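You operate a simulated robot arm through the tools that you are given. There is no shell and no other tool. Be economical: measure what you need, move in short steps, check, and stop when the job is done.

You are at the controls of a simulated robot arm. One attempt, no reset.

JOB
Stir a spoon of curd into the warm milk and cover it with the steel plate.
Fine: all on the counter under the window; milk in the steel bowl, curd in the white one; use the spoon, put it back, close the white bowl; spill nothing.

The check looks at the end state, three seconds after you hand in, the way a careful person would. Anything else that was tipped, shoved, dropped, spilled or broken makes it a failure. A push-on lid holds only when it is set on centred and level and pressed home; a screw cap is set on level and turned clockwise until tight.

ROBOT AND FRAMES
A 7-joint arm with a two-finger parallel gripper, fixed in place. Base frame: the origin is at the foot of the arm, x ahead of it, y to its left, z up; the work surface is at about z = 840. Readings come in mm, degrees, newtons and seconds.
With the tool pointing down near the work surface it reaches from about 360 to 780 mm from the base axis. Its first joint turns from -166.0 to 166.0 degrees. Payload 3.91 kg.
The TCP is the grasp point between the finger pads, 30 mm short of the fingertips. In the tool frame z runs along the fingers and y along their closing line. The gripper opens to 110 mm. The fingers are 20 mm wide and 10 mm thick; the gripper's body (48 by 112 mm) begins 55 mm behind the TCP.
Orientation is told as [roll, pitch, yaw] about the base's x, y, z axes, in that order, counted from this pose: with the fingers straight down and closing along the base's y, the tool's x points along the base's -x, its y along +y and its z along -z.

CONTROLS
- The arm moves only by the tool move_arm. Its argument "motion" is a list of rows, each an object of numbers (a shift or turn left out is 0, a gripper value left out holds the last): "x", "y", "z": the shift along the base's x, y, z in mm; "ax", "ay", "az": the turn, a rotation vector about the base's x, y, z in rad; "grip": the opening, from 0 (shut) to 1 (fully open). In form: [{"x": .., "y": .., "z": .., "ax": .., "ay": .., "az": .., "grip": ..}, ...]. A call has 1 to 20 rows; each row is the pose to reach, as a shift and turn from the pose commanded when the call began. Rows are played at 5 a second. More than 50 mm and 8.6 degrees between two rows, or a gripper value outside its range, and nothing of the call is played. A pose out of reach is approached as far as the arm can. The call stops where the force on the tool passes 90 N (or 10 N more than at its start, if that is more) or the arm is blocked; 0.2 s more then pass. Each finger travels about 153 mm/s and halts on what it meets, pressing with about 45 N; the grip force reading is that of the motor and also rises with nothing between the fingers. The clock runs only during rows and for 0.2 s after the last one: add rows that repeat a pose to give the fingers time. It gives the time, the measured TCP pose, the force on the tool (base axes), the opening and the grip force at its end, in the units of the frame above (readings bear some noise).
- Cameras (640 x 400 px; columns grow to the right, rows downward): "scene" is fixed at [220.6, 649.3, 1614]; the picture's right is [-1.00, 0.03, 0.00], its down [0.03, 0.88, -0.47] and it looks along [-0.02, -0.47, -0.88] (base axes); focal length 283 px, centre (320, 200). "wrist" rides on the gripper at [77, 7, -114] in the tool frame; the picture's right is [-0.09, 1.00, 0.00], its down [-0.80, -0.07, -0.59] and it looks along [-0.59, -0.05, 0.80] (tool axes); focal length 270 px, centre (320, 200). There is no depth. A picture from a camera that has moved, and an enlarged one, comes with that camera's place and axes in the base frame and with its lens.
- snapshot(camera): a new picture of that camera. The clock stands still meanwhile.
- slide_trunk(by): slides the trunk up (or, below 0, down) by that many mm; the arm rides with it, the base frame stays. It gives what a move gives, with no picture.
- close_up(camera, box): a new picture of the part [left, top, right, bottom] of that camera's present view, enlarged. The clock stands still meanwhile.
- finish_job(): hands the job in; it is judged then, once.

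Go step by step. Nothing tells you positions but the pictures and the camera data: compare them with the known pose of the tool, close in by small moves and look again before you grip or let go. The budget is 120 turns and 84 pictures, counting those below and the enlarged ones. Unless the task says otherwise, let go and move clear before handing in, and close with one line.

The tools are called after "Call:" as a command line: name --argument value ..., lists and objects as JSON in quotes. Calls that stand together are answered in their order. move_arm: Moves the arm, as the interface text tells. Its arguments: {"type":"object","properties":{"motion":{"type":"array","items":{"type":"object","properties":{"x":{"type":"number"},"y":{"type":"number"},"z":{"type":"number"},"ax":{"type":"number"},"ay":{"type":"number"},"az":{"type":"number"},"grip":{"type":"number"}}}}},"required":["motion"]} The other tools are called the same way: slide_trunk (by) slides the trunk up or down; snapshot (camera) takes a picture; close_up (camera, box) takes an enlarged picture of a part of a camera's view; finish_job () hands the job in.

At the start:

```text
time: 0.0
tcp_pos: [374.1, 213.0, 1228.5]
tool_rot: [0.0, -0.1, 0.0]
force: [-0.3, -0.3, 0.1]
opening: 110.1
finger_force: 0.0
trunk travel left (down, up): [-550.0, 60.0]
```

scene: 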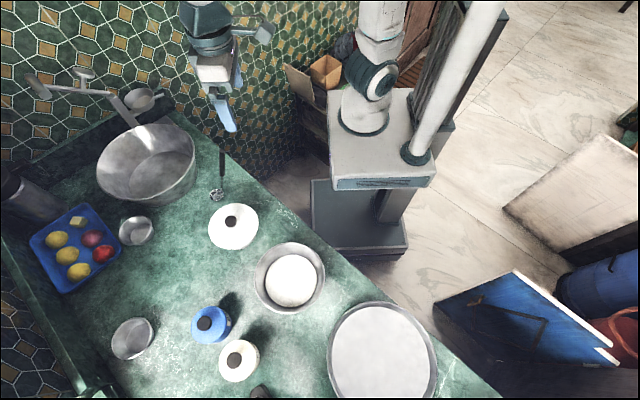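
wrist: 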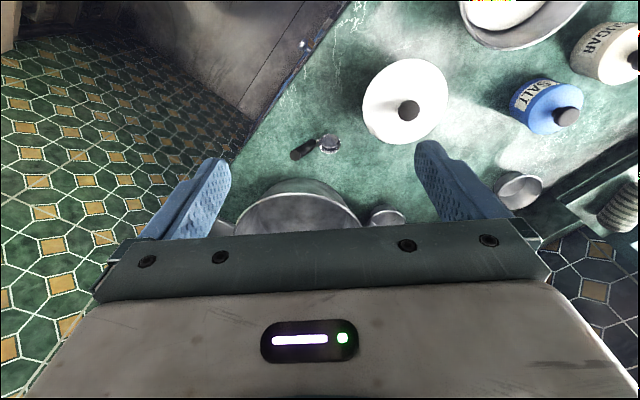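

I see a counter with a large basin, a small utensil, a white lidded thing, a steel bowl with white contents, jars, small bowls, and a big plate/tray. I'll look closer to identify them.

Call:
close_up --camera "scene" --box '[180, 130, 340, 230]'

Call:
close_up --camera "scene" --box '[180, 220, 460, 400]'

Call:
close_up --camera "scene" --box '[0, 60, 220, 400]'

Call:
close_up --camera "wrist" --box '[220, 0, 640, 240]'

```text
4.00 times, centred on (260, 180) of scene
camera zoom: at [220.6, 649.3, 1614.0], right [-1.0, 0.03, 0.0], down [0.03, 0.88, -0.47], along [-0.02, -0.47, -0.88], focal length 1131 px, centre (560, 280)
```

zoom: 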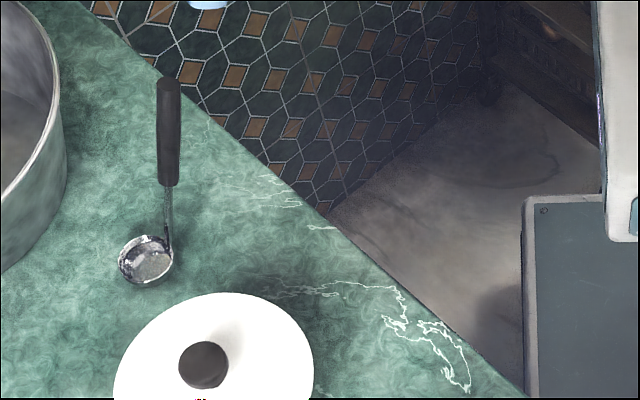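

```text
2.22 times, centred on (320, 310) of scene
camera zoom: at [220.6, 649.3, 1614.0], right [-1.0, 0.03, 0.0], down [0.03, 0.88, -0.47], along [-0.02, -0.47, -0.88], focal length 628 px, centre (320, -44)
```

zoom: 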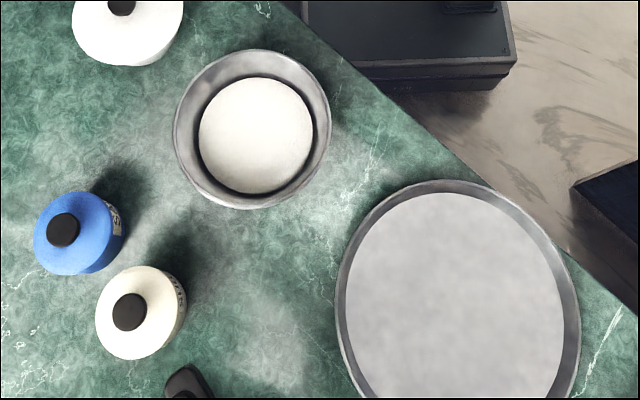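

```text
1.18 times, centred on (110, 230) of scene
camera zoom: at [220.6, 649.3, 1614.0], right [-1.0, 0.03, 0.0], down [0.03, 0.88, -0.47], along [-0.02, -0.47, -0.88], focal length 333 px, centre (567, 165)
```

zoom: 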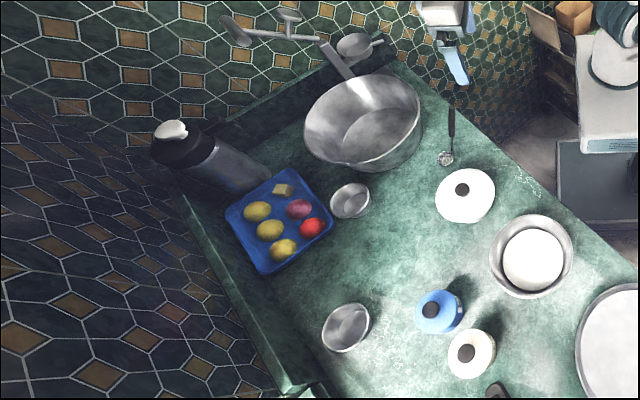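

```text
1.52 times, centred on (430, 120) of wrist
camera zoom: at [295.4, 219.8, 1343.9], right [0.09, 1.0, 0.0], down [0.8, -0.07, 0.59], along [0.59, -0.05, -0.8], focal length 412 px, centre (152, 322)
```

zoom: 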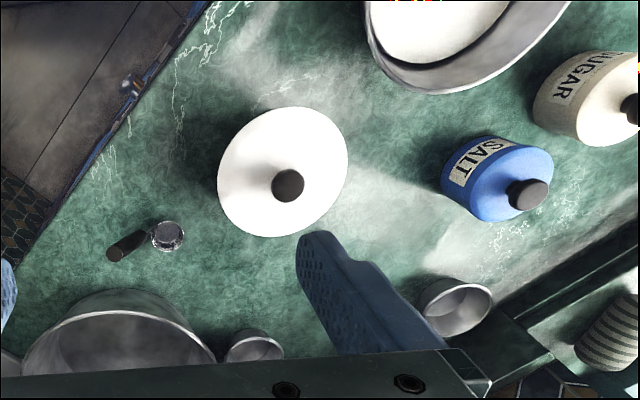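

The spoon seems to be a small ladle with its handle rising steeply from about (522,218,850) to (465,169,1008). The white lidded pot is near (445,341), the milk bowl near (287,486), and the steel plate near (70,662). I'll move in for a closer look.

Call:
move_arm --motion '[{"z": -30}, {"z": -60}, {"z": -90}, {"z": -90}]'

Call:
close_up --camera "wrist" --box '[200, 40, 480, 215]'

```text
time: 1.0
tcp_pos: [372.7, 213.0, 1138.6]
tool_rot: [0.0, 0.0, 0.0]
force: [0.3, -0.3, -0.2]
opening: 110.0
finger_force: 0.0
trunk travel left (down, up): [-550.0, 60.0]
```

```text
2.29 times, centred on (340, 128) of wrist
camera zoom: at [294.7, 219.4, 1254.8], right [0.09, 1.0, 0.0], down [0.8, -0.07, 0.59], along [0.59, -0.05, -0.8], focal length 618 px, centre (274, 366)
```

zoom: 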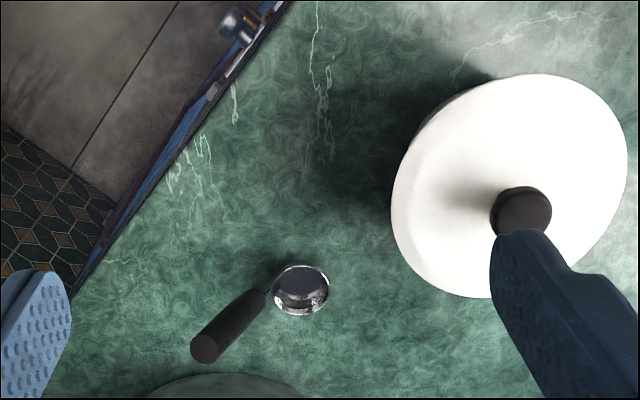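

The ladle stands with its handle leaning towards the base (-x,-y). The white pot's lid has a knob near (443,342,930), so I'll go above it first.

Call:
move_arm --motion '[{"x": 15, "y": 40}, {"x": 30, "y": 80}, {"x": 50, "y": 110, "z": -20}, {"x": 70, "y": 129, "z": -60}, {"x": 70, "y": 129, "z": -98}, {"x": 70, "y": 129, "z": -98}]'

Call:
snapshot --camera "wrist"

Call:
snapshot --camera "scene"

```text
time: 2.4
tcp_pos: [445.7, 342.4, 1038.0]
tool_rot: [0.0, -0.1, 0.0]
force: [-0.1, -0.2, -0.4]
opening: 109.7
finger_force: 0.0
trunk travel left (down, up): [-550.0, 60.0]
```

```text
76 pictures are left
camera wrist: at [365.8, 348.6, 1153.9], right [0.09, 1.0, 0.0], down [0.8, -0.07, 0.59], along [0.59, -0.05, -0.8], focal length 270 px, centre (320, 200)
```

wrist: 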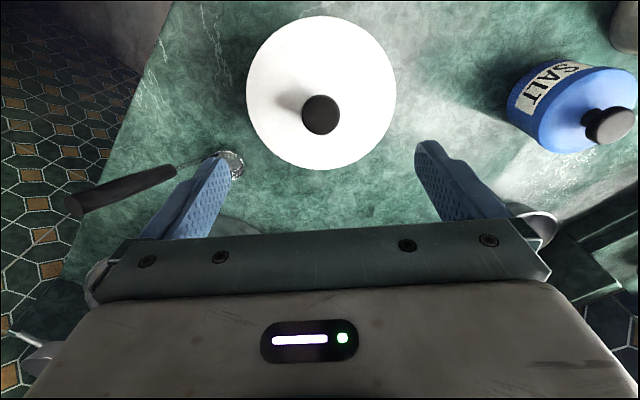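

```text
75 pictures are left
```

scene: 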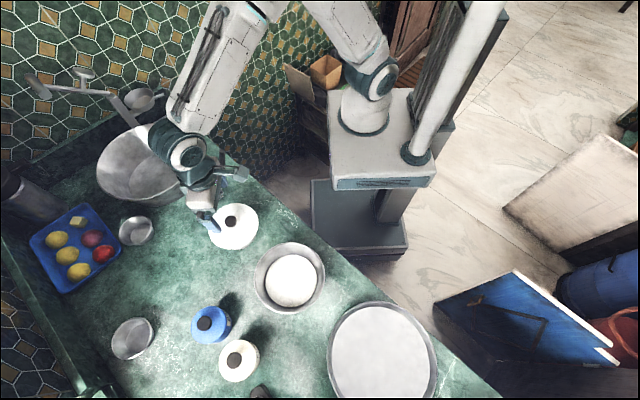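

The knob is centred under the tool at about (441,342,935). I'll look closer to judge how tall it is.

Call:
close_up --camera "wrist" --box '[240, 10, 400, 180]'

Call:
close_up --camera "scene" --box '[190, 190, 340, 320]'

```text
2.35 times, centred on (320, 95) of wrist
camera zoom: at [365.8, 348.6, 1153.9], right [0.09, 1.0, 0.0], down [0.8, -0.07, 0.59], along [0.59, -0.05, -0.8], focal length 636 px, centre (320, 447)
```

zoom: 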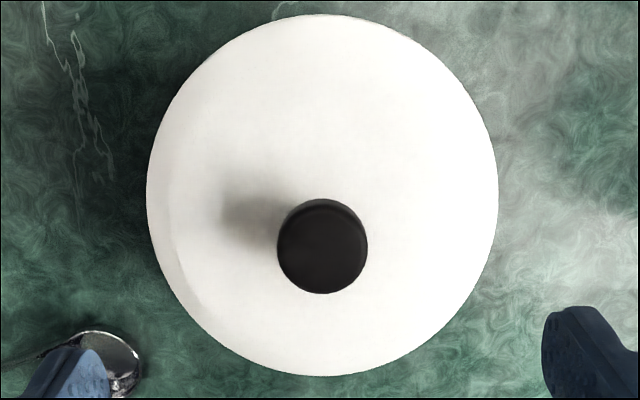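

```text
3.08 times, centred on (265, 255) of scene
camera zoom: at [220.6, 649.3, 1614.0], right [-1.0, 0.03, 0.0], down [0.03, 0.88, -0.47], along [-0.02, -0.47, -0.88], focal length 870 px, centre (489, 31)
```

zoom: 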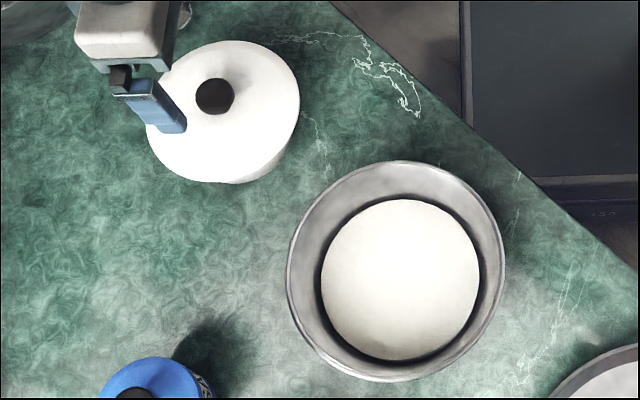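

The lid rim is at about z 911 with radius about 66, and the knob is about 24 mm tall. I'll descend so the fingertips reach about z 917, then close on the knob.

Call:
move_arm --motion '[{"x": -5, "z": -40}, {"x": -5, "z": -75}, {"x": -5, "z": -85}, {"x": -5, "z": -91}, {"x": -5, "z": -91, "grip": 0.5}, {"x": -5, "z": -91, "grip": 0.2}, {"x": -5, "z": -91, "grip": 0.1}, {"x": -5, "z": -91, "grip": 0.1}]'

Call:
close_up --camera "wrist" --box '[200, 20, 440, 240]'

```text
time: 4.2
tcp_pos: [439.0, 343.4, 947.0]
tool_rot: [0.0, 0.0, -0.1]
force: [-1.0, -0.5, 0.6]
opening: 30.0
finger_force: 44.9
trunk travel left (down, up): [-550.0, 60.0]
```

```text
1.82 times, centred on (320, 130) of wrist
camera zoom: at [360.4, 349.3, 1063.3], right [0.09, 1.0, 0.0], down [0.8, -0.07, 0.59], along [0.59, -0.05, -0.8], focal length 491 px, centre (320, 327)
```

zoom: 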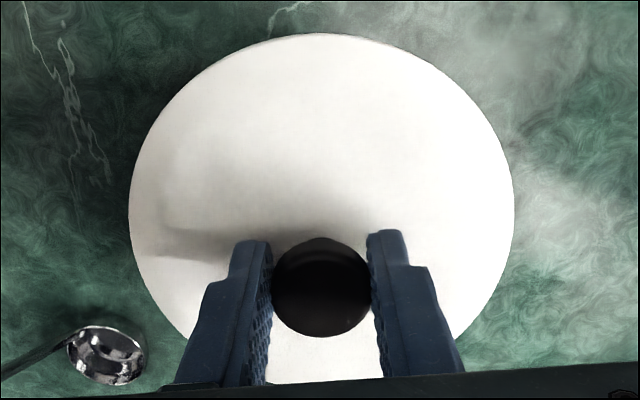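

The knob is held at 30 mm. I'll lift gently and check that only the lid comes up.

Call:
move_arm --motion '[{"z": 5}, {"z": 10}, {"z": 20}, {"z": 30}, {"z": 30}]'

Call:
snapshot --camera "wrist"

Call:
close_up --camera "scene" --box '[170, 180, 330, 300]'

```text
time: 5.4
tcp_pos: [438.6, 343.3, 978.3]
tool_rot: [0.1, 0.0, 0.0]
force: [0.4, -0.6, -0.3]
opening: 29.9
finger_force: 45.2
trunk travel left (down, up): [-550.0, 60.0]
```

```text
71 pictures are left
camera wrist: at [360.6, 349.6, 1095.0], right [0.09, 1.0, 0.0], down [0.8, -0.07, 0.59], along [0.59, -0.05, -0.8], focal length 270 px, centre (320, 200)
```

wrist: 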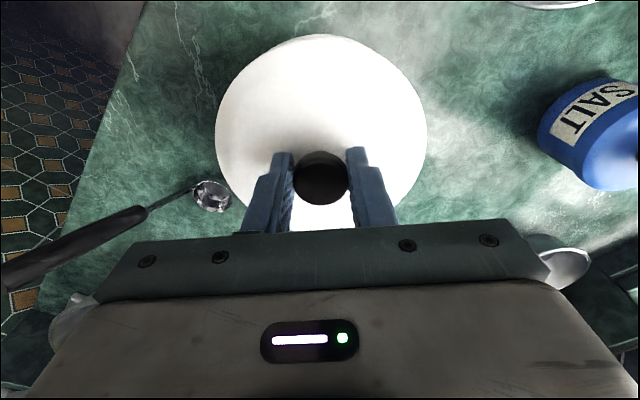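

```text
3.33 times, centred on (250, 240) of scene
camera zoom: at [220.6, 649.3, 1614.0], right [-1.0, 0.03, 0.0], down [0.03, 0.88, -0.47], along [-0.02, -0.47, -0.88], focal length 943 px, centre (553, 67)
```

zoom: 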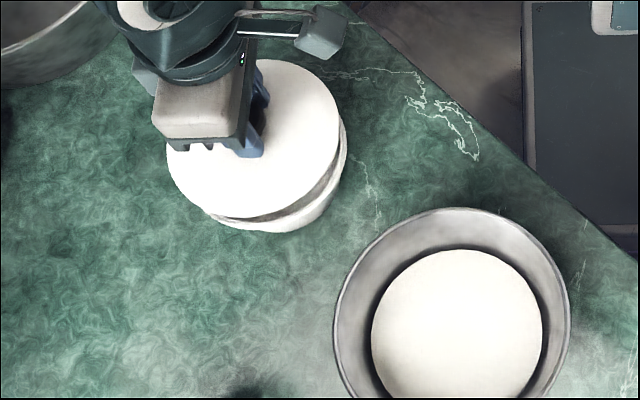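

Only the lid came up. I'll carry it to free counter at about (590,430) and lower towards the surface.

Call:
move_arm --motion '[{"z": 20}, {"x": 35, "y": 20, "z": 20}, {"x": 75, "y": 43, "z": 20}, {"x": 115, "y": 67, "z": 20}, {"x": 150, "y": 87, "z": 20}, {"x": 150, "y": 87, "z": -20}, {"x": 150, "y": 87, "z": -60}, {"x": 150, "y": 87, "z": -85}, {"x": 150, "y": 87, "z": -85}]'

Call:
snapshot --camera "scene"

Call:
snapshot --camera "wrist"

```text
time: 7.4
tcp_pos: [587.0, 429.4, 893.2]
tool_rot: [0.0, 0.1, 0.0]
force: [0.0, -0.1, 0.0]
opening: 29.8
finger_force: 45.1
trunk travel left (down, up): [-550.0, 60.0]
```

```text
69 pictures are left
```

scene: 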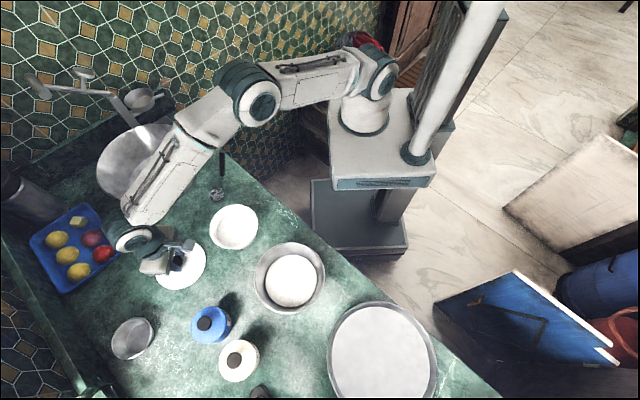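

```text
68 pictures are left
camera wrist: at [508.8, 436.3, 1009.6], right [0.09, 1.0, 0.0], down [0.8, -0.07, 0.59], along [0.59, -0.05, -0.8], focal length 270 px, centre (320, 200)
```

wrist: 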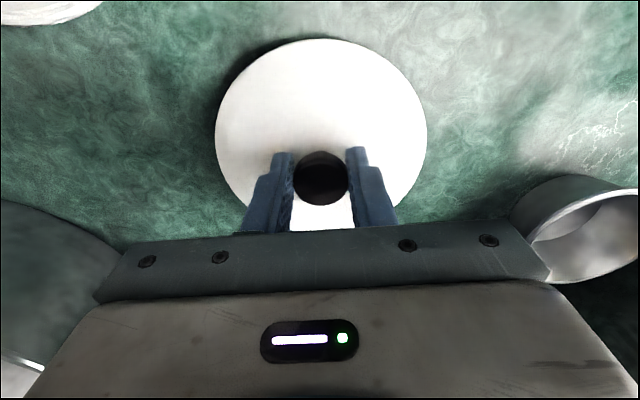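

There's clear counter below, so I'll lower in small steps to contact.

Call:
move_arm --motion '[{"z": -4}, {"z": -7}, {"z": -10}, {"z": -12}, {"z": -14}, {"z": -14}]'

```text
time: 8.8
tcp_pos: [589.0, 428.8, 885.1]
tool_rot: [0.4, -0.4, 0.0]
force: [3.0, 4.0, 33.2]
opening: 29.7
finger_force: 44.7
trunk travel left (down, up): [-550.0, 60.0]
```

The lid touched down at TCP z≈885. I'll relieve the pressure, open and rise.

Call:
move_arm --motion '[{"z": 4}, {"z": 5.5, "grip": 0.35}, {"z": 5.5, "grip": 0.6}, {"z": 25, "grip": 0.6}, {"z": 70, "grip": 0.6}, {"z": 115, "grip": 0.6}, {"z": 160, "grip": 0.6}, {"z": 160, "grip": 0.6}]'

Call:
snapshot --camera "wrist"

Call:
close_up --camera "scene" --box '[170, 180, 330, 320]'

```text
time: 10.6
tcp_pos: [589.5, 428.7, 1039.1]
tool_rot: [0.0, 0.0, 0.0]
force: [-0.1, -0.5, 1.0]
opening: 66.0
finger_force: 0.1
trunk travel left (down, up): [-550.0, 60.0]
```

```text
67 pictures are left
camera wrist: at [510.9, 435.7, 1155.7], right [0.09, 1.0, 0.0], down [0.8, -0.07, 0.59], along [0.59, -0.05, -0.8], focal length 270 px, centre (320, 200)
```

wrist: 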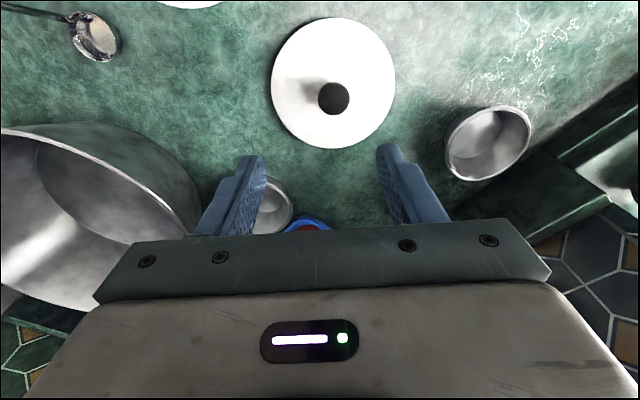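

```text
2.86 times, centred on (250, 250) of scene
camera zoom: at [220.6, 649.3, 1614.0], right [-1.0, 0.03, 0.0], down [0.03, 0.88, -0.47], along [-0.02, -0.47, -0.88], focal length 808 px, centre (520, 57)
```

zoom: 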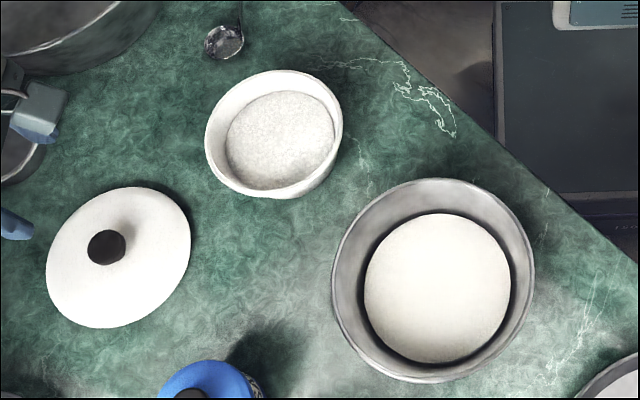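

The lid rests on the counter and the white bowl of curd is open. Next I'll go above the ladle handle with the gripper yawed 45° to close across its lean.

Call:
move_arm --motion '[{"z": 40, "az": 0.1}, {"x": -10, "y": -30, "z": 81, "az": 0.2}, {"x": -28, "y": -70, "z": 81, "az": 0.3}, {"x": -45, "y": -110, "z": 81, "az": 0.4}, {"x": -62, "y": -150, "z": 81, "az": 0.5}, {"x": -80, "y": -190, "z": 81, "az": 0.6}, {"x": -97, "y": -225, "z": 81, "az": 0.7}, {"x": -111, "y": -254, "z": 81, "az": 0.785}, {"x": -111, "y": -254, "z": 81, "az": 0.785}]'

Call:
snapshot --camera "wrist"

Call:
close_up --camera "scene" --box '[170, 120, 330, 260]'

```text
refused: row 2 steps farther than a row can; nothing moved
```

```text
65 pictures are left
camera wrist: at [510.9, 435.7, 1155.7], right [0.09, 1.0, 0.0], down [0.8, -0.07, 0.59], along [0.59, -0.05, -0.8], focal length 270 px, centre (320, 200)
```

wrist: 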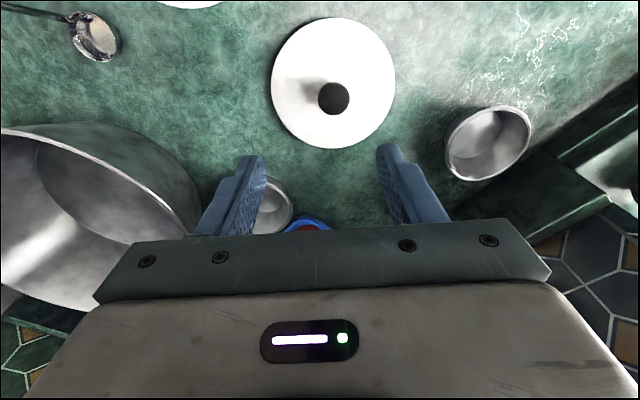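

```text
2.86 times, centred on (250, 190) of scene
camera zoom: at [220.6, 649.3, 1614.0], right [-1.0, 0.03, 0.0], down [0.03, 0.88, -0.47], along [-0.02, -0.47, -0.88], focal length 808 px, centre (520, 229)
```

zoom: 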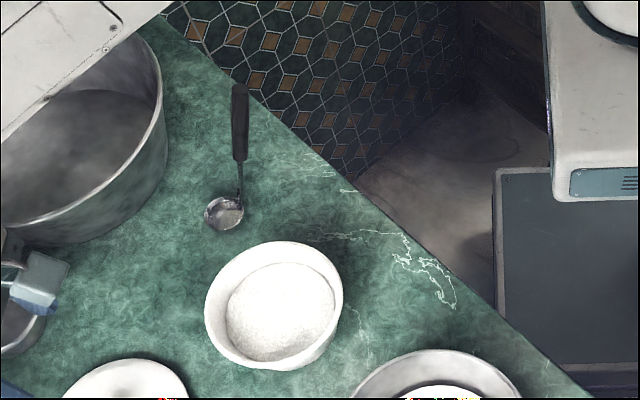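

One row stepped too far, so I'll resend the same route with smaller steps.

Call:
move_arm --motion '[{"z": 40, "az": 0.08}, {"x": -3, "y": -10, "z": 81, "az": 0.16}, {"x": -20, "y": -45, "z": 81, "az": 0.26}, {"x": -37, "y": -85, "z": 81, "az": 0.36}, {"x": -54, "y": -125, "z": 81, "az": 0.46}, {"x": -71, "y": -163, "z": 81, "az": 0.56}, {"x": -88, "y": -200, "z": 81, "az": 0.66}, {"x": -103, "y": -235, "z": 81, "az": 0.74}, {"x": -111, "y": -254, "z": 81, "az": 0.785}, {"x": -111, "y": -254, "z": 81, "az": 0.785}]'

Call:
snapshot --camera "wrist"

```text
time: 12.8
tcp_pos: [475.4, 175.7, 1121.2]
tool_rot: [-0.1, 0.0, 44.9]
force: [-0.2, 0.2, 0.2]
opening: 66.1
finger_force: 0.1
trunk travel left (down, up): [-550.0, 60.0]
```

```text
63 pictures are left
camera wrist: at [415.6, 126.4, 1236.2], right [-0.64, 0.77, 0.0], down [0.62, 0.52, 0.59], along [0.46, 0.38, -0.8], focal length 270 px, centre (320, 200)
```

wrist: 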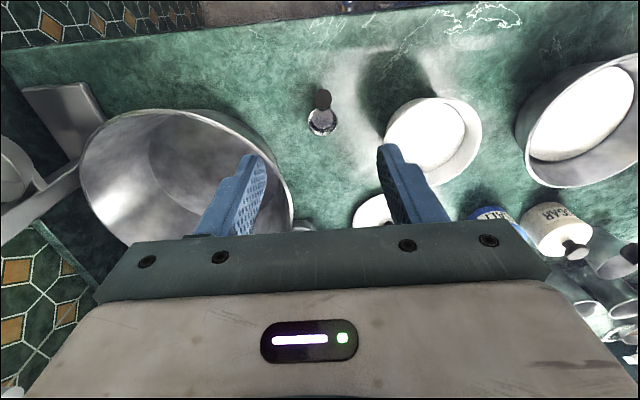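

The handle end sits on the gripper's centre line. I'll descend part way so the fingers straddle the top, and check.

Call:
move_arm --motion '[{"z": -40}, {"z": -80}, {"z": -105}, {"z": -120}, {"z": -120}]'

Call:
snapshot --camera "wrist"

Call:
close_up --camera "scene" --box '[170, 120, 330, 240]'

```text
time: 14.0
tcp_pos: [477.3, 176.4, 999.0]
tool_rot: [0.0, 0.0, 45.1]
force: [0.9, -0.1, -0.2]
opening: 66.0
finger_force: 0.1
trunk travel left (down, up): [-550.0, 60.0]
```

```text
62 pictures are left
camera wrist: at [417.3, 125.9, 1115.3], right [-0.64, 0.77, 0.0], down [0.62, 0.52, 0.59], along [0.46, 0.38, -0.8], focal length 270 px, centre (320, 200)
```

wrist: 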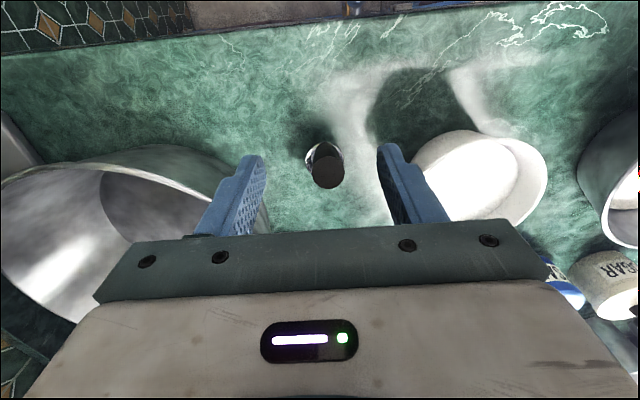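

```text
3.33 times, centred on (250, 180) of scene
camera zoom: at [220.6, 649.3, 1614.0], right [-1.0, 0.03, 0.0], down [0.03, 0.88, -0.47], along [-0.02, -0.47, -0.88], focal length 943 px, centre (553, 267)
```

zoom: 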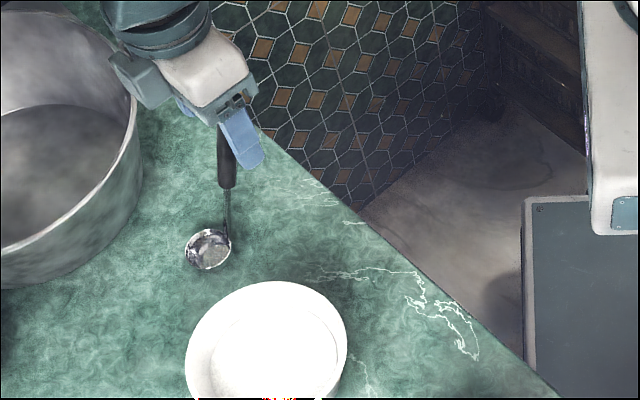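

The handle is about 3.5 mm off centre, so I'll correct that, descend to TCP z≈966 and close.

Call:
move_arm --motion '[{"x": -1, "y": 4}, {"x": -1, "y": 4, "z": -18}, {"x": -1, "y": 4, "z": -33}, {"x": -1, "y": 4, "z": -33, "grip": 0.4}, {"x": -1, "y": 4, "z": -33, "grip": 0.25}, {"x": -1, "y": 4, "z": -33, "grip": 0.1}, {"x": -1, "y": 4, "z": -33, "grip": 0.02}, {"x": -1, "y": 4, "z": -33, "grip": 0.02}, {"x": -1, "y": 4, "z": -33, "grip": 0.02}]'

Call:
snapshot --camera "wrist"

Call:
close_up --camera "scene" --box '[170, 120, 330, 240]'

```text
time: 16.0
tcp_pos: [476.9, 178.8, 967.8]
tool_rot: [0.0, 0.1, 44.9]
force: [0.1, -0.4, -0.5]
opening: 15.4
finger_force: 45.3
trunk travel left (down, up): [-550.0, 60.0]
```

```text
60 pictures are left
camera wrist: at [416.6, 129.3, 1083.3], right [-0.64, 0.77, 0.0], down [0.62, 0.52, 0.59], along [0.46, 0.38, -0.8], focal length 270 px, centre (320, 200)
```

wrist: 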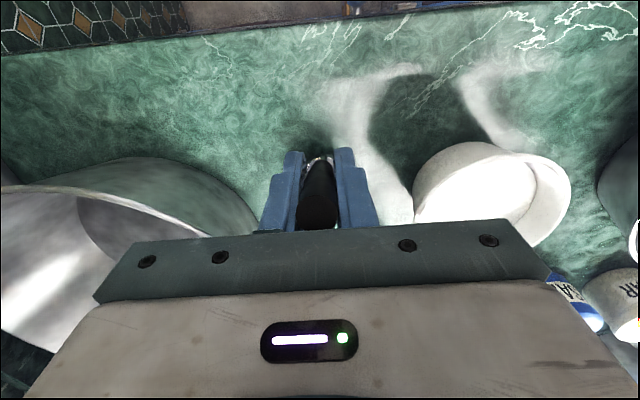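

```text
3.33 times, centred on (250, 180) of scene
camera zoom: at [220.6, 649.3, 1614.0], right [-1.0, 0.03, 0.0], down [0.03, 0.88, -0.47], along [-0.02, -0.47, -0.88], focal length 943 px, centre (553, 267)
```

zoom: 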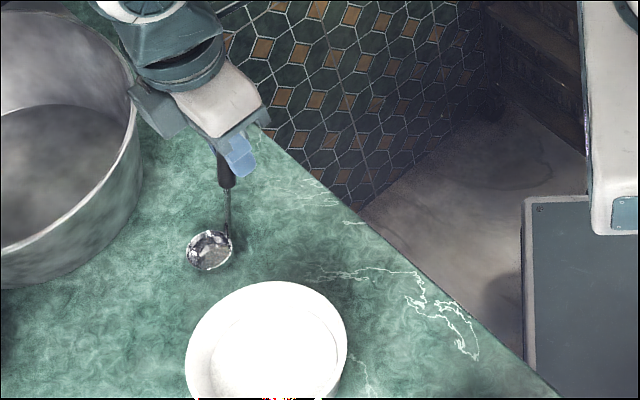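

The ladle is held (15.4 mm), with the grasp pose recorded as TCP (477,179,968). I'll lift it straight up and carry it over the curd.

Call:
move_arm --motion '[{"z": 10}, {"z": 40}, {"z": 80}, {"z": 120}, {"z": 130, "x": -10, "y": 15}, {"z": 130, "x": -30, "y": 45}, {"z": 130, "x": -50, "y": 77}, {"z": 130, "x": -70, "y": 107}, {"z": 130, "x": -80, "y": 123}, {"z": 130, "x": -80, "y": 123}]'

Call:
snapshot --camera "wrist"

Call:
close_up --camera "scene" --box '[170, 160, 330, 280]'

```text
time: 18.2
tcp_pos: [396.1, 301.0, 1099.1]
tool_rot: [0.0, 0.0, 45.1]
force: [-0.1, -0.5, -1.1]
opening: 15.7
finger_force: 45.0
trunk travel left (down, up): [-550.0, 60.0]
```

```text
58 pictures are left
camera wrist: at [335.6, 251.1, 1213.9], right [-0.64, 0.77, 0.0], down [0.62, 0.52, 0.59], along [0.46, 0.38, -0.8], focal length 270 px, centre (320, 200)
```

wrist: 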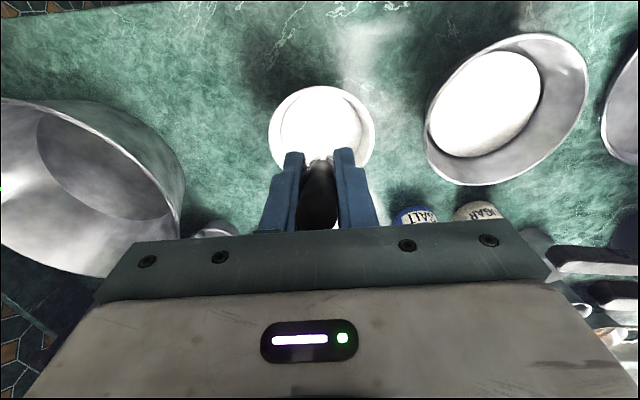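

```text
3.33 times, centred on (250, 220) of scene
camera zoom: at [220.6, 649.3, 1614.0], right [-1.0, 0.03, 0.0], down [0.03, 0.88, -0.47], along [-0.02, -0.47, -0.88], focal length 943 px, centre (553, 133)
```

zoom: 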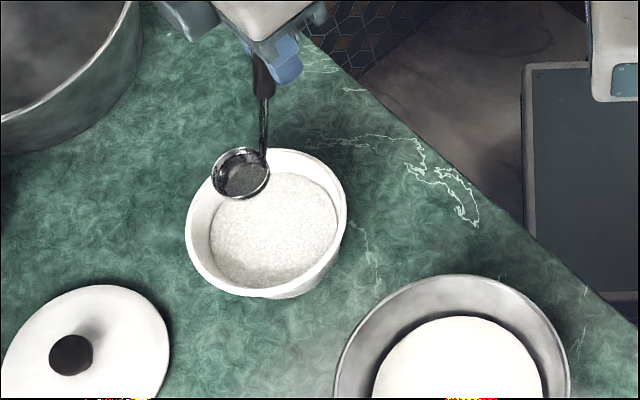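

The cup is centred over the curd bowl, whose surface I put at about z 880. I'll lower slowly into the curd.

Call:
move_arm --motion '[{"z": -30}, {"z": -60}, {"z": -80}, {"z": -88}, {"z": -94}, {"z": -100}, {"z": -104}, {"z": -104}]'

Call:
close_up --camera "scene" --box '[190, 180, 290, 260]'

```text
time: 20.0
tcp_pos: [398.3, 302.4, 992.6]
tool_rot: [0.0, 0.0, 45.0]
force: [-0.1, -0.8, -1.3]
opening: 15.3
finger_force: 44.6
trunk travel left (down, up): [-550.0, 60.0]
```

```text
5.00 times, centred on (240, 220) of scene
camera zoom: at [220.6, 649.3, 1614.0], right [-1.0, 0.03, 0.0], down [0.03, 0.88, -0.47], along [-0.02, -0.47, -0.88], focal length 1414 px, centre (720, 100)
```

zoom: 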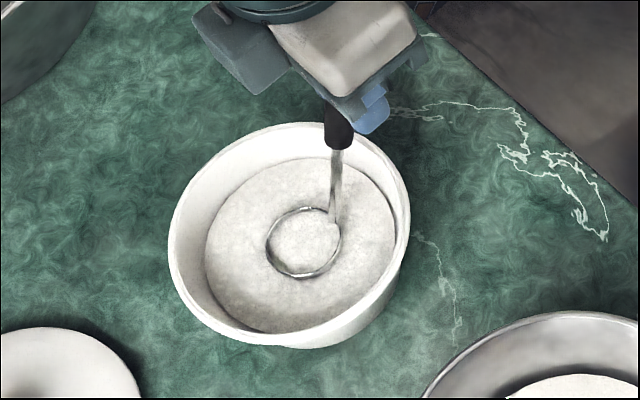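

The cup rim is right at the curd surface. I'll go about 8 mm deeper so it's submerged, then lift.

Call:
move_arm --motion '[{"z": -4}, {"z": -9}, {"z": -9, "x": 4, "y": 4}, {"z": -9, "x": 8, "y": 8}, {"z": -9, "x": 8, "y": 8}]'

Call:
close_up --camera "scene" --box '[190, 180, 290, 260]'

```text
time: 21.2
tcp_pos: [404.6, 310.2, 983.8]
tool_rot: [0.0, 0.0, 45.1]
force: [-0.4, -0.4, -1.1]
opening: 15.7
finger_force: 45.2
trunk travel left (down, up): [-550.0, 60.0]
```

```text
5.00 times, centred on (240, 220) of scene
camera zoom: at [220.6, 649.3, 1614.0], right [-1.0, 0.03, 0.0], down [0.03, 0.88, -0.47], along [-0.02, -0.47, -0.88], focal length 1414 px, centre (720, 100)
```

zoom: 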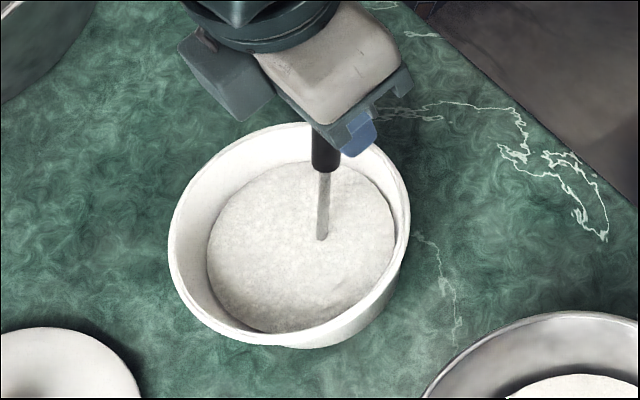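

The cup is fully submerged. I'll lift slowly and check that it's carrying curd.

Call:
move_arm --motion '[{"z": 4}, {"z": 8}, {"z": 13}, {"z": 18}, {"z": 24}, {"z": 32}, {"z": 44}, {"z": 56}, {"z": 68}, {"z": 80}, {"z": 80}, {"z": 80}]'

Call:
close_up --camera "scene" --box '[190, 160, 330, 270]'

```text
time: 23.8
tcp_pos: [404.5, 310.2, 1065.8]
tool_rot: [0.0, 0.0, 45.0]
force: [0.2, -0.1, -0.9]
opening: 15.7
finger_force: 45.3
trunk travel left (down, up): [-550.0, 60.0]
```

```text
3.64 times, centred on (260, 215) of scene
camera zoom: at [220.6, 649.3, 1614.0], right [-1.0, 0.03, 0.0], down [0.03, 0.88, -0.47], along [-0.02, -0.47, -0.88], focal length 1028 px, centre (538, 146)
```

zoom: 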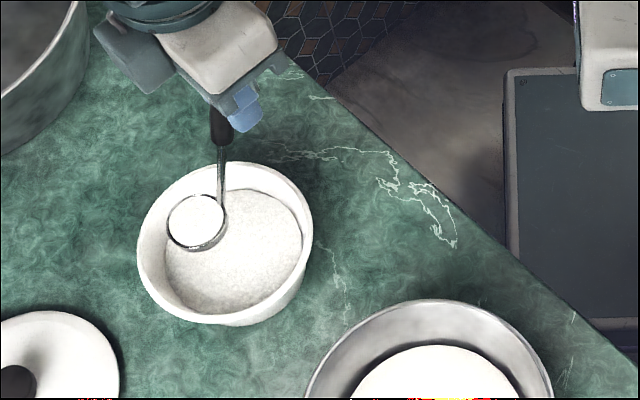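

The ladle is full of curd. I'll carry it smoothly and level over the milk bowl, centred at about (284,486) with rim at about z 895.

Call:
move_arm --motion '[{"x": -4, "y": 3, "z": 5}, {"x": -12, "y": 10, "z": 10}, {"x": -25, "y": 20, "z": 10}, {"x": -40, "y": 33, "z": 10}, {"x": -56, "y": 46, "z": 10}, {"x": -72, "y": 59, "z": 10}, {"x": -88, "y": 72, "z": 10}, {"x": -104, "y": 85, "z": 10}, {"x": -120, "y": 99, "z": 10}, {"x": -135, "y": 112, "z": 10}, {"x": -148, "y": 122, "z": 10}, {"x": -158, "y": 130, "z": 10}, {"x": -163, "y": 134, "z": 10}, {"x": -165, "y": 136, "z": 10}, {"x": -165, "y": 136, "z": 10}]'

Call:
snapshot --camera "wrist"

Call:
snapshot --camera "scene"

```text
time: 27.0
tcp_pos: [239.8, 447.2, 1075.8]
tool_rot: [0.0, 0.0, 45.0]
force: [0.9, -0.2, -1.3]
opening: 15.5
finger_force: 45.2
trunk travel left (down, up): [-550.0, 60.0]
```

```text
53 pictures are left
camera wrist: at [179.5, 396.7, 1191.3], right [-0.64, 0.77, 0.0], down [0.62, 0.52, 0.59], along [0.46, 0.38, -0.8], focal length 270 px, centre (320, 200)
```

wrist: 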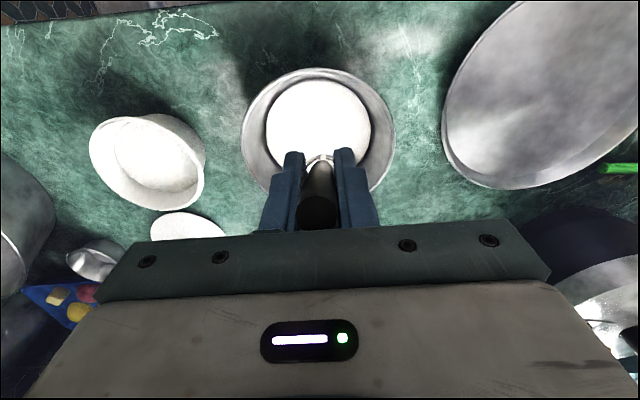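

```text
52 pictures are left
```

scene: 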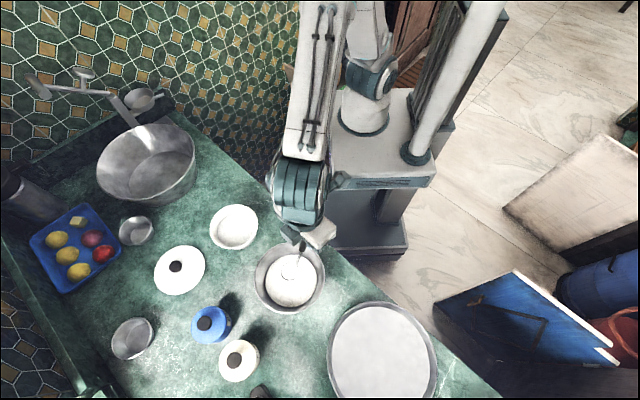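

The cup is over the milk bowl. I'll lower to just at the milk surface and check alignment.

Call:
move_arm --motion '[{"z": -15}, {"z": -30}, {"z": -45}, {"z": -60}, {"z": -72}, {"z": -80}, {"z": -80}]'

Call:
close_up --camera "scene" --box '[240, 220, 340, 320]'

```text
time: 28.6
tcp_pos: [239.6, 446.6, 993.7]
tool_rot: [0.0, -0.1, 45.0]
force: [-0.6, -0.1, -0.8]
opening: 15.7
finger_force: 45.0
trunk travel left (down, up): [-550.0, 60.0]
```

```text
4.00 times, centred on (290, 270) of scene
camera zoom: at [220.6, 649.3, 1614.0], right [-1.0, 0.03, 0.0], down [0.03, 0.88, -0.47], along [-0.02, -0.47, -0.88], focal length 1131 px, centre (440, -80)
```

zoom: 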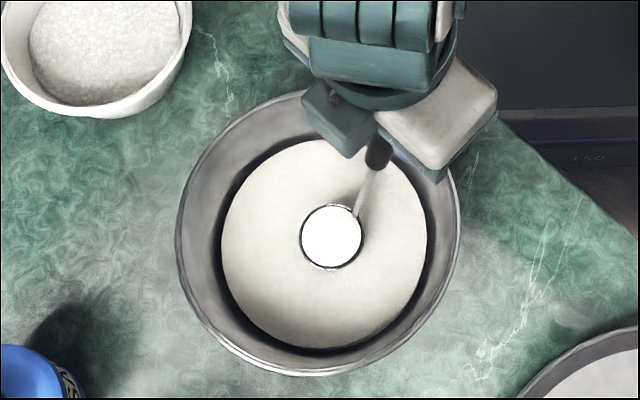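

The cup floats centred at the milk surface. I'll submerge it about 11 mm more and stir in gentle circles.

Call:
move_arm --motion '[{"z": -5}, {"z": -11}, {"z": -11, "x": 10}, {"z": -11, "x": 20}, {"z": -11, "x": 16, "y": 12}, {"z": -11, "x": 6, "y": 19}, {"z": -11, "x": -6, "y": 19}, {"z": -11, "x": -16, "y": 12}, {"z": -11, "x": -20}, {"z": -11, "x": -16, "y": -12}, {"z": -11, "x": -6, "y": -19}, {"z": -11, "x": 6, "y": -19}, {"z": -11, "x": 16, "y": -12}, {"z": -11, "x": 20}, {"z": -11, "x": 16, "y": 12}, {"z": -11, "x": 6, "y": 19}, {"z": -11, "x": -6, "y": 19}, {"z": -11, "x": -16, "y": 12}, {"z": -11, "x": -20}, {"z": -11, "x": -20}]'

Call:
close_up --camera "scene" --box '[240, 220, 340, 320]'

```text
time: 32.8
tcp_pos: [218.9, 446.5, 983.6]
tool_rot: [0.0, 0.0, 44.9]
force: [-0.2, -0.1, 0.0]
opening: 15.7
finger_force: 44.5
trunk travel left (down, up): [-550.0, 60.0]
```

```text
4.00 times, centred on (290, 270) of scene
camera zoom: at [220.6, 649.3, 1614.0], right [-1.0, 0.03, 0.0], down [0.03, 0.88, -0.47], along [-0.02, -0.47, -0.88], focal length 1131 px, centre (440, -80)
```

zoom: 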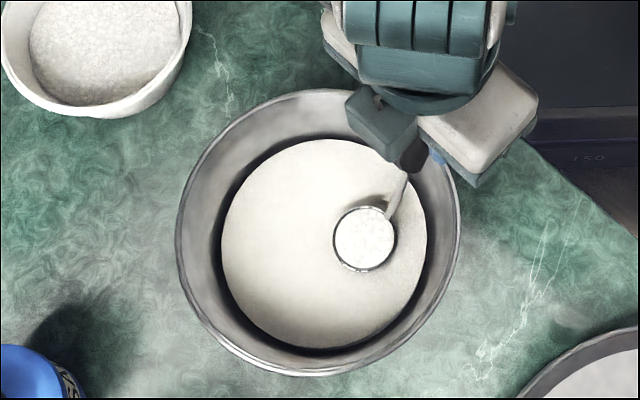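

The cup rim is still at the surface and the curd is still in it. I'll recentre and go another 9 mm down, watching the force for the bowl floor.

Call:
move_arm --motion '[{"x": 10}, {"x": 20}, {"x": 20, "z": -3}, {"x": 20, "z": -6}, {"x": 20, "z": -9}, {"x": 20, "z": -9}]'

Call:
close_up --camera "scene" --box '[240, 220, 340, 320]'

```text
time: 34.2
tcp_pos: [240.2, 446.3, 974.2]
tool_rot: [0.0, 0.0, 45.0]
force: [0.0, 0.5, -1.3]
opening: 15.6
finger_force: 45.4
trunk travel left (down, up): [-550.0, 60.0]
```

```text
4.00 times, centred on (290, 270) of scene
camera zoom: at [220.6, 649.3, 1614.0], right [-1.0, 0.03, 0.0], down [0.03, 0.88, -0.47], along [-0.02, -0.47, -0.88], focal length 1131 px, centre (440, -80)
```

zoom: 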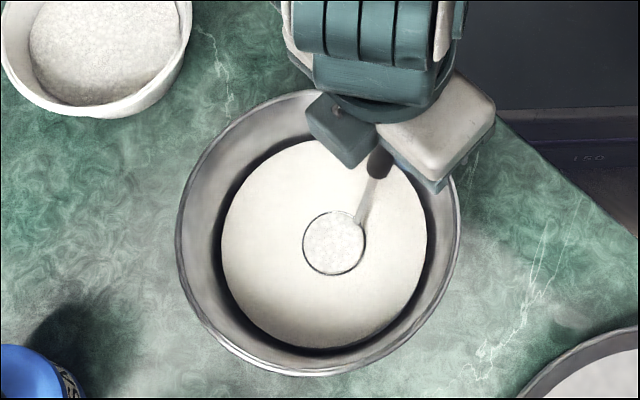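

The bowl is too shallow to dunk the cup, so I'll raise it just above the milk and tip it sideways about the cup. The gripper will swing towards (-x,+y), where it's clear.

Call:
move_arm --motion '[{"z": 10}, {"z": 20}, {"z": 32}, {"z": 42}, {"x": -10.2, "y": 10.2, "z": 40.6, "ax": -0.092, "ay": -0.092}, {"x": -20.1, "y": 20.1, "z": 37.5, "ax": -0.184, "ay": -0.184}, {"x": -29.7, "y": 29.7, "z": 32.5, "ax": -0.276, "ay": -0.276}, {"x": -38.7, "y": 38.7, "z": 25.7, "ax": -0.368, "ay": -0.368}, {"x": -47, "y": 47, "z": 17.4, "ax": -0.46, "ay": -0.46}, {"x": -54.5, "y": 54.5, "z": 7.7, "ax": -0.552, "ay": -0.552}, {"x": -54.5, "y": 54.5, "z": 7.7, "ax": -0.552, "ay": -0.552}, {"x": -54.5, "y": 54.5, "z": 7.7, "ax": -0.552, "ay": -0.552}]'

Call:
close_up --camera "scene" --box '[230, 200, 370, 340]'

Call:
snapshot --camera "wrist"

```text
time: 36.8
tcp_pos: [185.3, 500.8, 982.9]
tool_rot: [-44.8, 0.0, 45.1]
force: [0.2, -0.5, -0.9]
opening: 15.6
finger_force: 44.9
trunk travel left (down, up): [-550.0, 60.0]
```

```text
2.86 times, centred on (300, 270) of scene
camera zoom: at [220.6, 649.3, 1614.0], right [-1.0, 0.03, 0.0], down [0.03, 0.88, -0.47], along [-0.02, -0.47, -0.88], focal length 808 px, centre (377, 0)
```

zoom: 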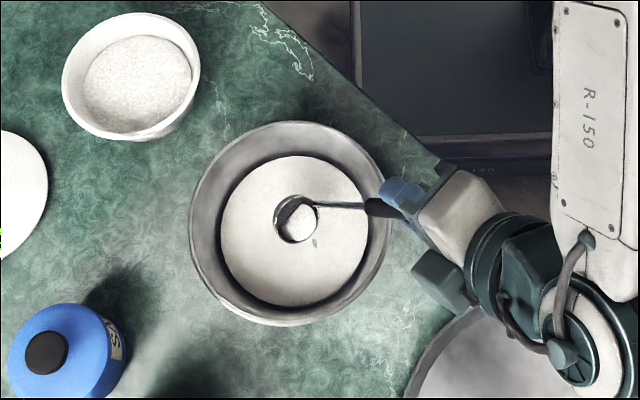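

```text
47 pictures are left
camera wrist: at [69.1, 506.4, 1061.1], right [-0.44, 0.56, -0.7], down [0.31, 0.83, 0.47], along [0.85, -0.01, -0.53], focal length 270 px, centre (320, 200)
```

wrist: 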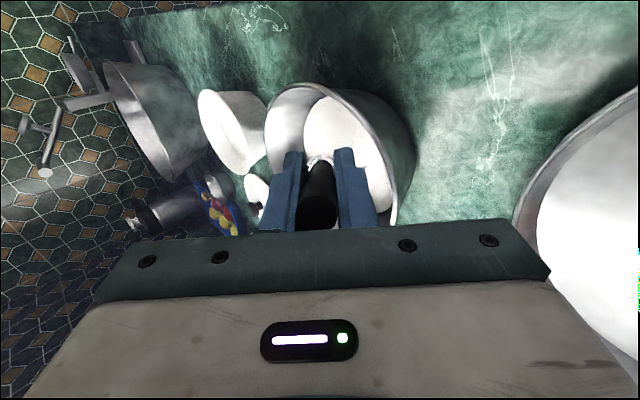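

Curd is pouring into the milk. I'll tilt further to about 69° with a small raise, and hold to drain.

Call:
move_arm --motion '[{"x": -7.1, "y": 7.1, "z": -7, "ax": -0.099, "ay": -0.099}, {"x": -12.8, "y": 12.8, "z": -15, "ax": -0.198, "ay": -0.198}, {"x": -17.2, "y": 17.2, "z": -27, "ax": -0.297, "ay": -0.297}, {"x": -17.2, "y": 17.2, "z": -27, "ax": -0.297, "ay": -0.297}, {"x": -17.2, "y": 17.2, "z": -27, "ax": -0.297, "ay": -0.297}, {"x": -17.2, "y": 17.2, "z": -27, "ax": -0.297, "ay": -0.297}, {"x": -17.2, "y": 17.2, "z": -27, "ax": -0.297, "ay": -0.297}, {"x": -17.2, "y": 17.2, "z": -27, "ax": -0.297, "ay": -0.297}, {"x": -17.2, "y": 17.2, "z": -27, "ax": -0.297, "ay": -0.297}]'

Call:
close_up --camera "scene" --box '[230, 220, 350, 320]'

```text
time: 38.8
tcp_pos: [168.5, 518.2, 955.8]
tool_rot: [-68.8, 0.0, 44.9]
force: [0.5, 0.6, -1.0]
opening: 15.5
finger_force: 44.8
trunk travel left (down, up): [-550.0, 60.0]
```

```text
4.00 times, centred on (290, 270) of scene
camera zoom: at [220.6, 649.3, 1614.0], right [-1.0, 0.03, 0.0], down [0.03, 0.88, -0.47], along [-0.02, -0.47, -0.88], focal length 1131 px, centre (440, -80)
```

zoom: 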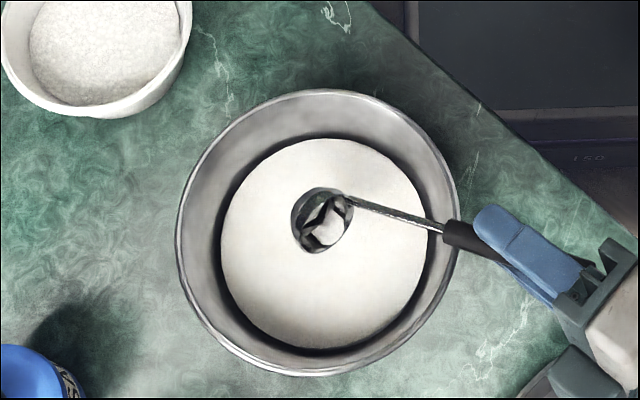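

Call:
move_arm --motion '[{"z": 0}, {"z": 3}, {"z": 0}, {"z": 3}, {"z": 0}, {"z": 0}, {"z": 0}, {"z": 0}]'

Call:
close_up --camera "scene" --box '[295, 255, 335, 290]'

Call:
close_up --camera "scene" --box '[270, 240, 350, 290]'

```text
time: 40.6
tcp_pos: [168.1, 517.3, 956.4]
tool_rot: [-68.8, 0.0, 45.0]
force: [1.2, 0.5, -1.4]
opening: 15.7
finger_force: 44.7
trunk travel left (down, up): [-550.0, 60.0]
```

```text
11.43 times, centred on (315, 272) of scene
camera zoom: at [220.6, 649.3, 1614.0], right [-1.0, 0.03, 0.0], down [0.03, 0.88, -0.47], along [-0.02, -0.47, -0.88], focal length 3232 px, centre (377, -629)
```

zoom: 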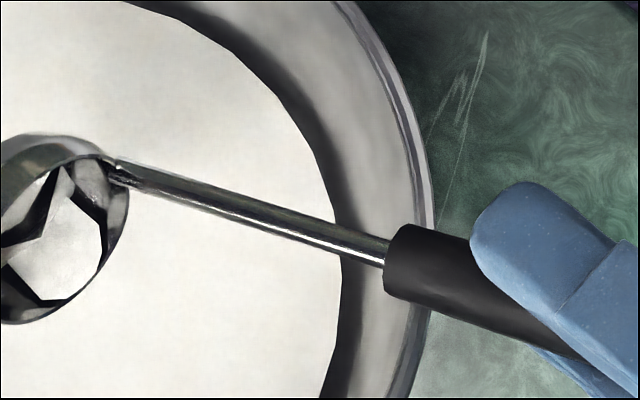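

```text
8.00 times, centred on (310, 265) of scene
camera zoom: at [220.6, 649.3, 1614.0], right [-1.0, 0.03, 0.0], down [0.03, 0.88, -0.47], along [-0.02, -0.47, -0.88], focal length 2263 px, centre (400, -320)
```

zoom: 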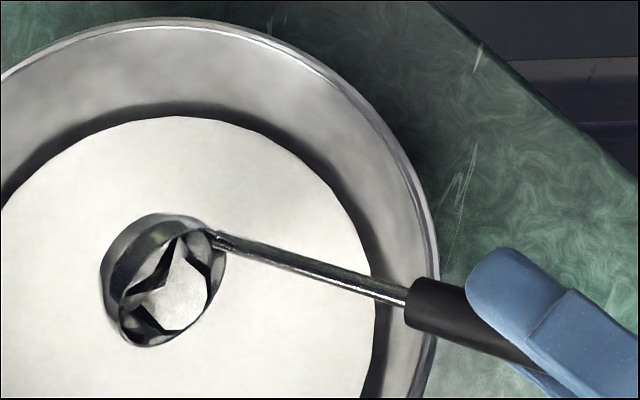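

The cup is empty. I'll tilt back to level along the reverse path.

Call:
move_arm --motion '[{"x": 4.4, "y": -4.4, "z": 12, "ax": 0.099, "ay": 0.099}, {"x": 10.1, "y": -10.1, "z": 20, "ax": 0.198, "ay": 0.198}, {"x": 17.2, "y": -17.2, "z": 27, "ax": 0.297, "ay": 0.297}, {"x": 24.7, "y": -24.7, "z": 36.7, "ax": 0.389, "ay": 0.389}, {"x": 33, "y": -33, "z": 45, "ax": 0.481, "ay": 0.481}, {"x": 42, "y": -42, "z": 51.8, "ax": 0.573, "ay": 0.573}, {"x": 51.6, "y": -51.6, "z": 56.8, "ax": 0.665, "ay": 0.665}, {"x": 61.5, "y": -61.5, "z": 60, "ax": 0.757, "ay": 0.757}, {"x": 71.7, "y": -71.7, "z": 61.3, "ax": 0.849, "ay": 0.849}, {"x": 71.7, "y": -71.7, "z": 61.3, "ax": 0.849, "ay": 0.849}]'

Call:
close_up --camera "scene" --box '[240, 220, 340, 320]'

```text
time: 42.8
tcp_pos: [239.4, 446.1, 1018.5]
tool_rot: [0.1, 0.0, 45.0]
force: [0.2, -0.8, -0.7]
opening: 15.6
finger_force: 45.1
trunk travel left (down, up): [-550.0, 60.0]
```

```text
4.00 times, centred on (290, 270) of scene
camera zoom: at [220.6, 649.3, 1614.0], right [-1.0, 0.03, 0.0], down [0.03, 0.88, -0.47], along [-0.02, -0.47, -0.88], focal length 1131 px, centre (440, -80)
```

zoom: 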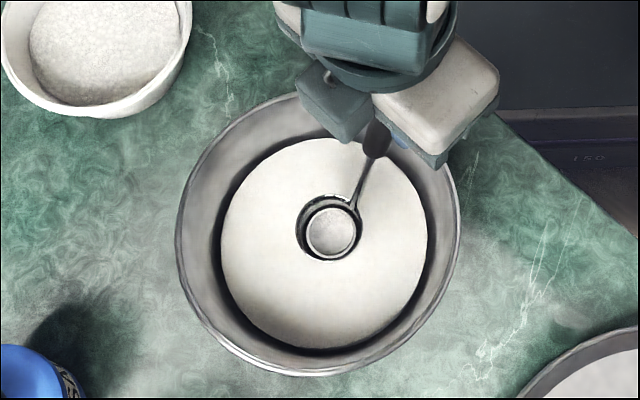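

The ladle is empty and level. Now I'll stir with the cup low in the milk, its rim just above the surface.

Call:
move_arm --motion '[{"z": -20}, {"z": -34}, {"z": -40}, {"z": -40, "x": 12}, {"z": -40, "x": 24}, {"z": -40, "x": 19, "y": 14}, {"z": -40, "x": 7, "y": 23}, {"z": -40, "x": -7, "y": 23}, {"z": -40, "x": -19, "y": 14}, {"z": -40, "x": -24}, {"z": -40, "x": -19, "y": -14}, {"z": -40, "x": -7, "y": -23}, {"z": -40, "x": 7, "y": -23}, {"z": -40, "x": 19, "y": -14}, {"z": -40, "x": 24}, {"z": -40, "x": 19, "y": 14}, {"z": -40, "x": 7, "y": 23}, {"z": -40, "x": -7, "y": 23}, {"z": -40, "x": -19, "y": 14}, {"z": -40, "x": -24}]'

Call:
move_arm --motion '[{"x": 5, "y": -14}, {"x": 17, "y": -23}, {"x": 31, "y": -23}, {"x": 43, "y": -14}, {"x": 48}, {"x": 43, "y": 14}, {"x": 31, "y": 23}, {"x": 17, "y": 23}, {"x": 5, "y": 14}, {"x": 0}, {"x": 5, "y": -14}, {"x": 17, "y": -23}, {"x": 31, "y": -23}, {"x": 43, "y": -14}, {"x": 48}, {"x": 36}, {"x": 24}, {"x": 24, "z": 15}, {"x": 24, "z": 40}, {"x": 24, "z": 40}]'

Call:
close_up --camera "scene" --box '[240, 220, 340, 320]'

```text
time: 47.0
tcp_pos: [217.5, 447.1, 976.9]
tool_rot: [0.0, 0.0, 44.9]
force: [-0.1, -0.2, -1.3]
opening: 15.6
finger_force: 45.3
trunk travel left (down, up): [-550.0, 60.0]
```

```text
time: 51.2
tcp_pos: [239.2, 445.4, 1019.9]
tool_rot: [0.0, 0.1, 45.0]
force: [-0.1, -0.6, -0.6]
opening: 15.6
finger_force: 45.7
trunk travel left (down, up): [-550.0, 60.0]
```

```text
4.00 times, centred on (290, 270) of scene
camera zoom: at [220.6, 649.3, 1614.0], right [-1.0, 0.03, 0.0], down [0.03, 0.88, -0.47], along [-0.02, -0.47, -0.88], focal length 1131 px, centre (440, -80)
```

zoom: 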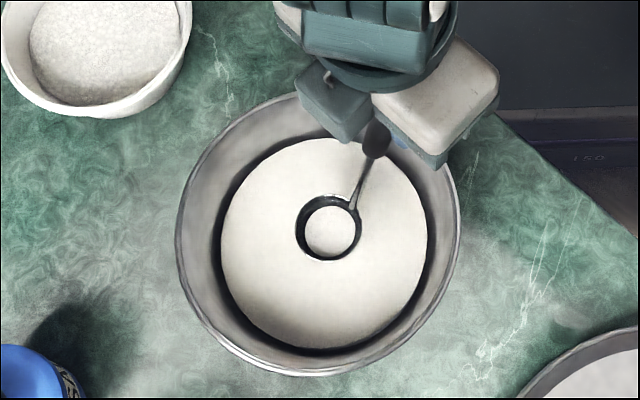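

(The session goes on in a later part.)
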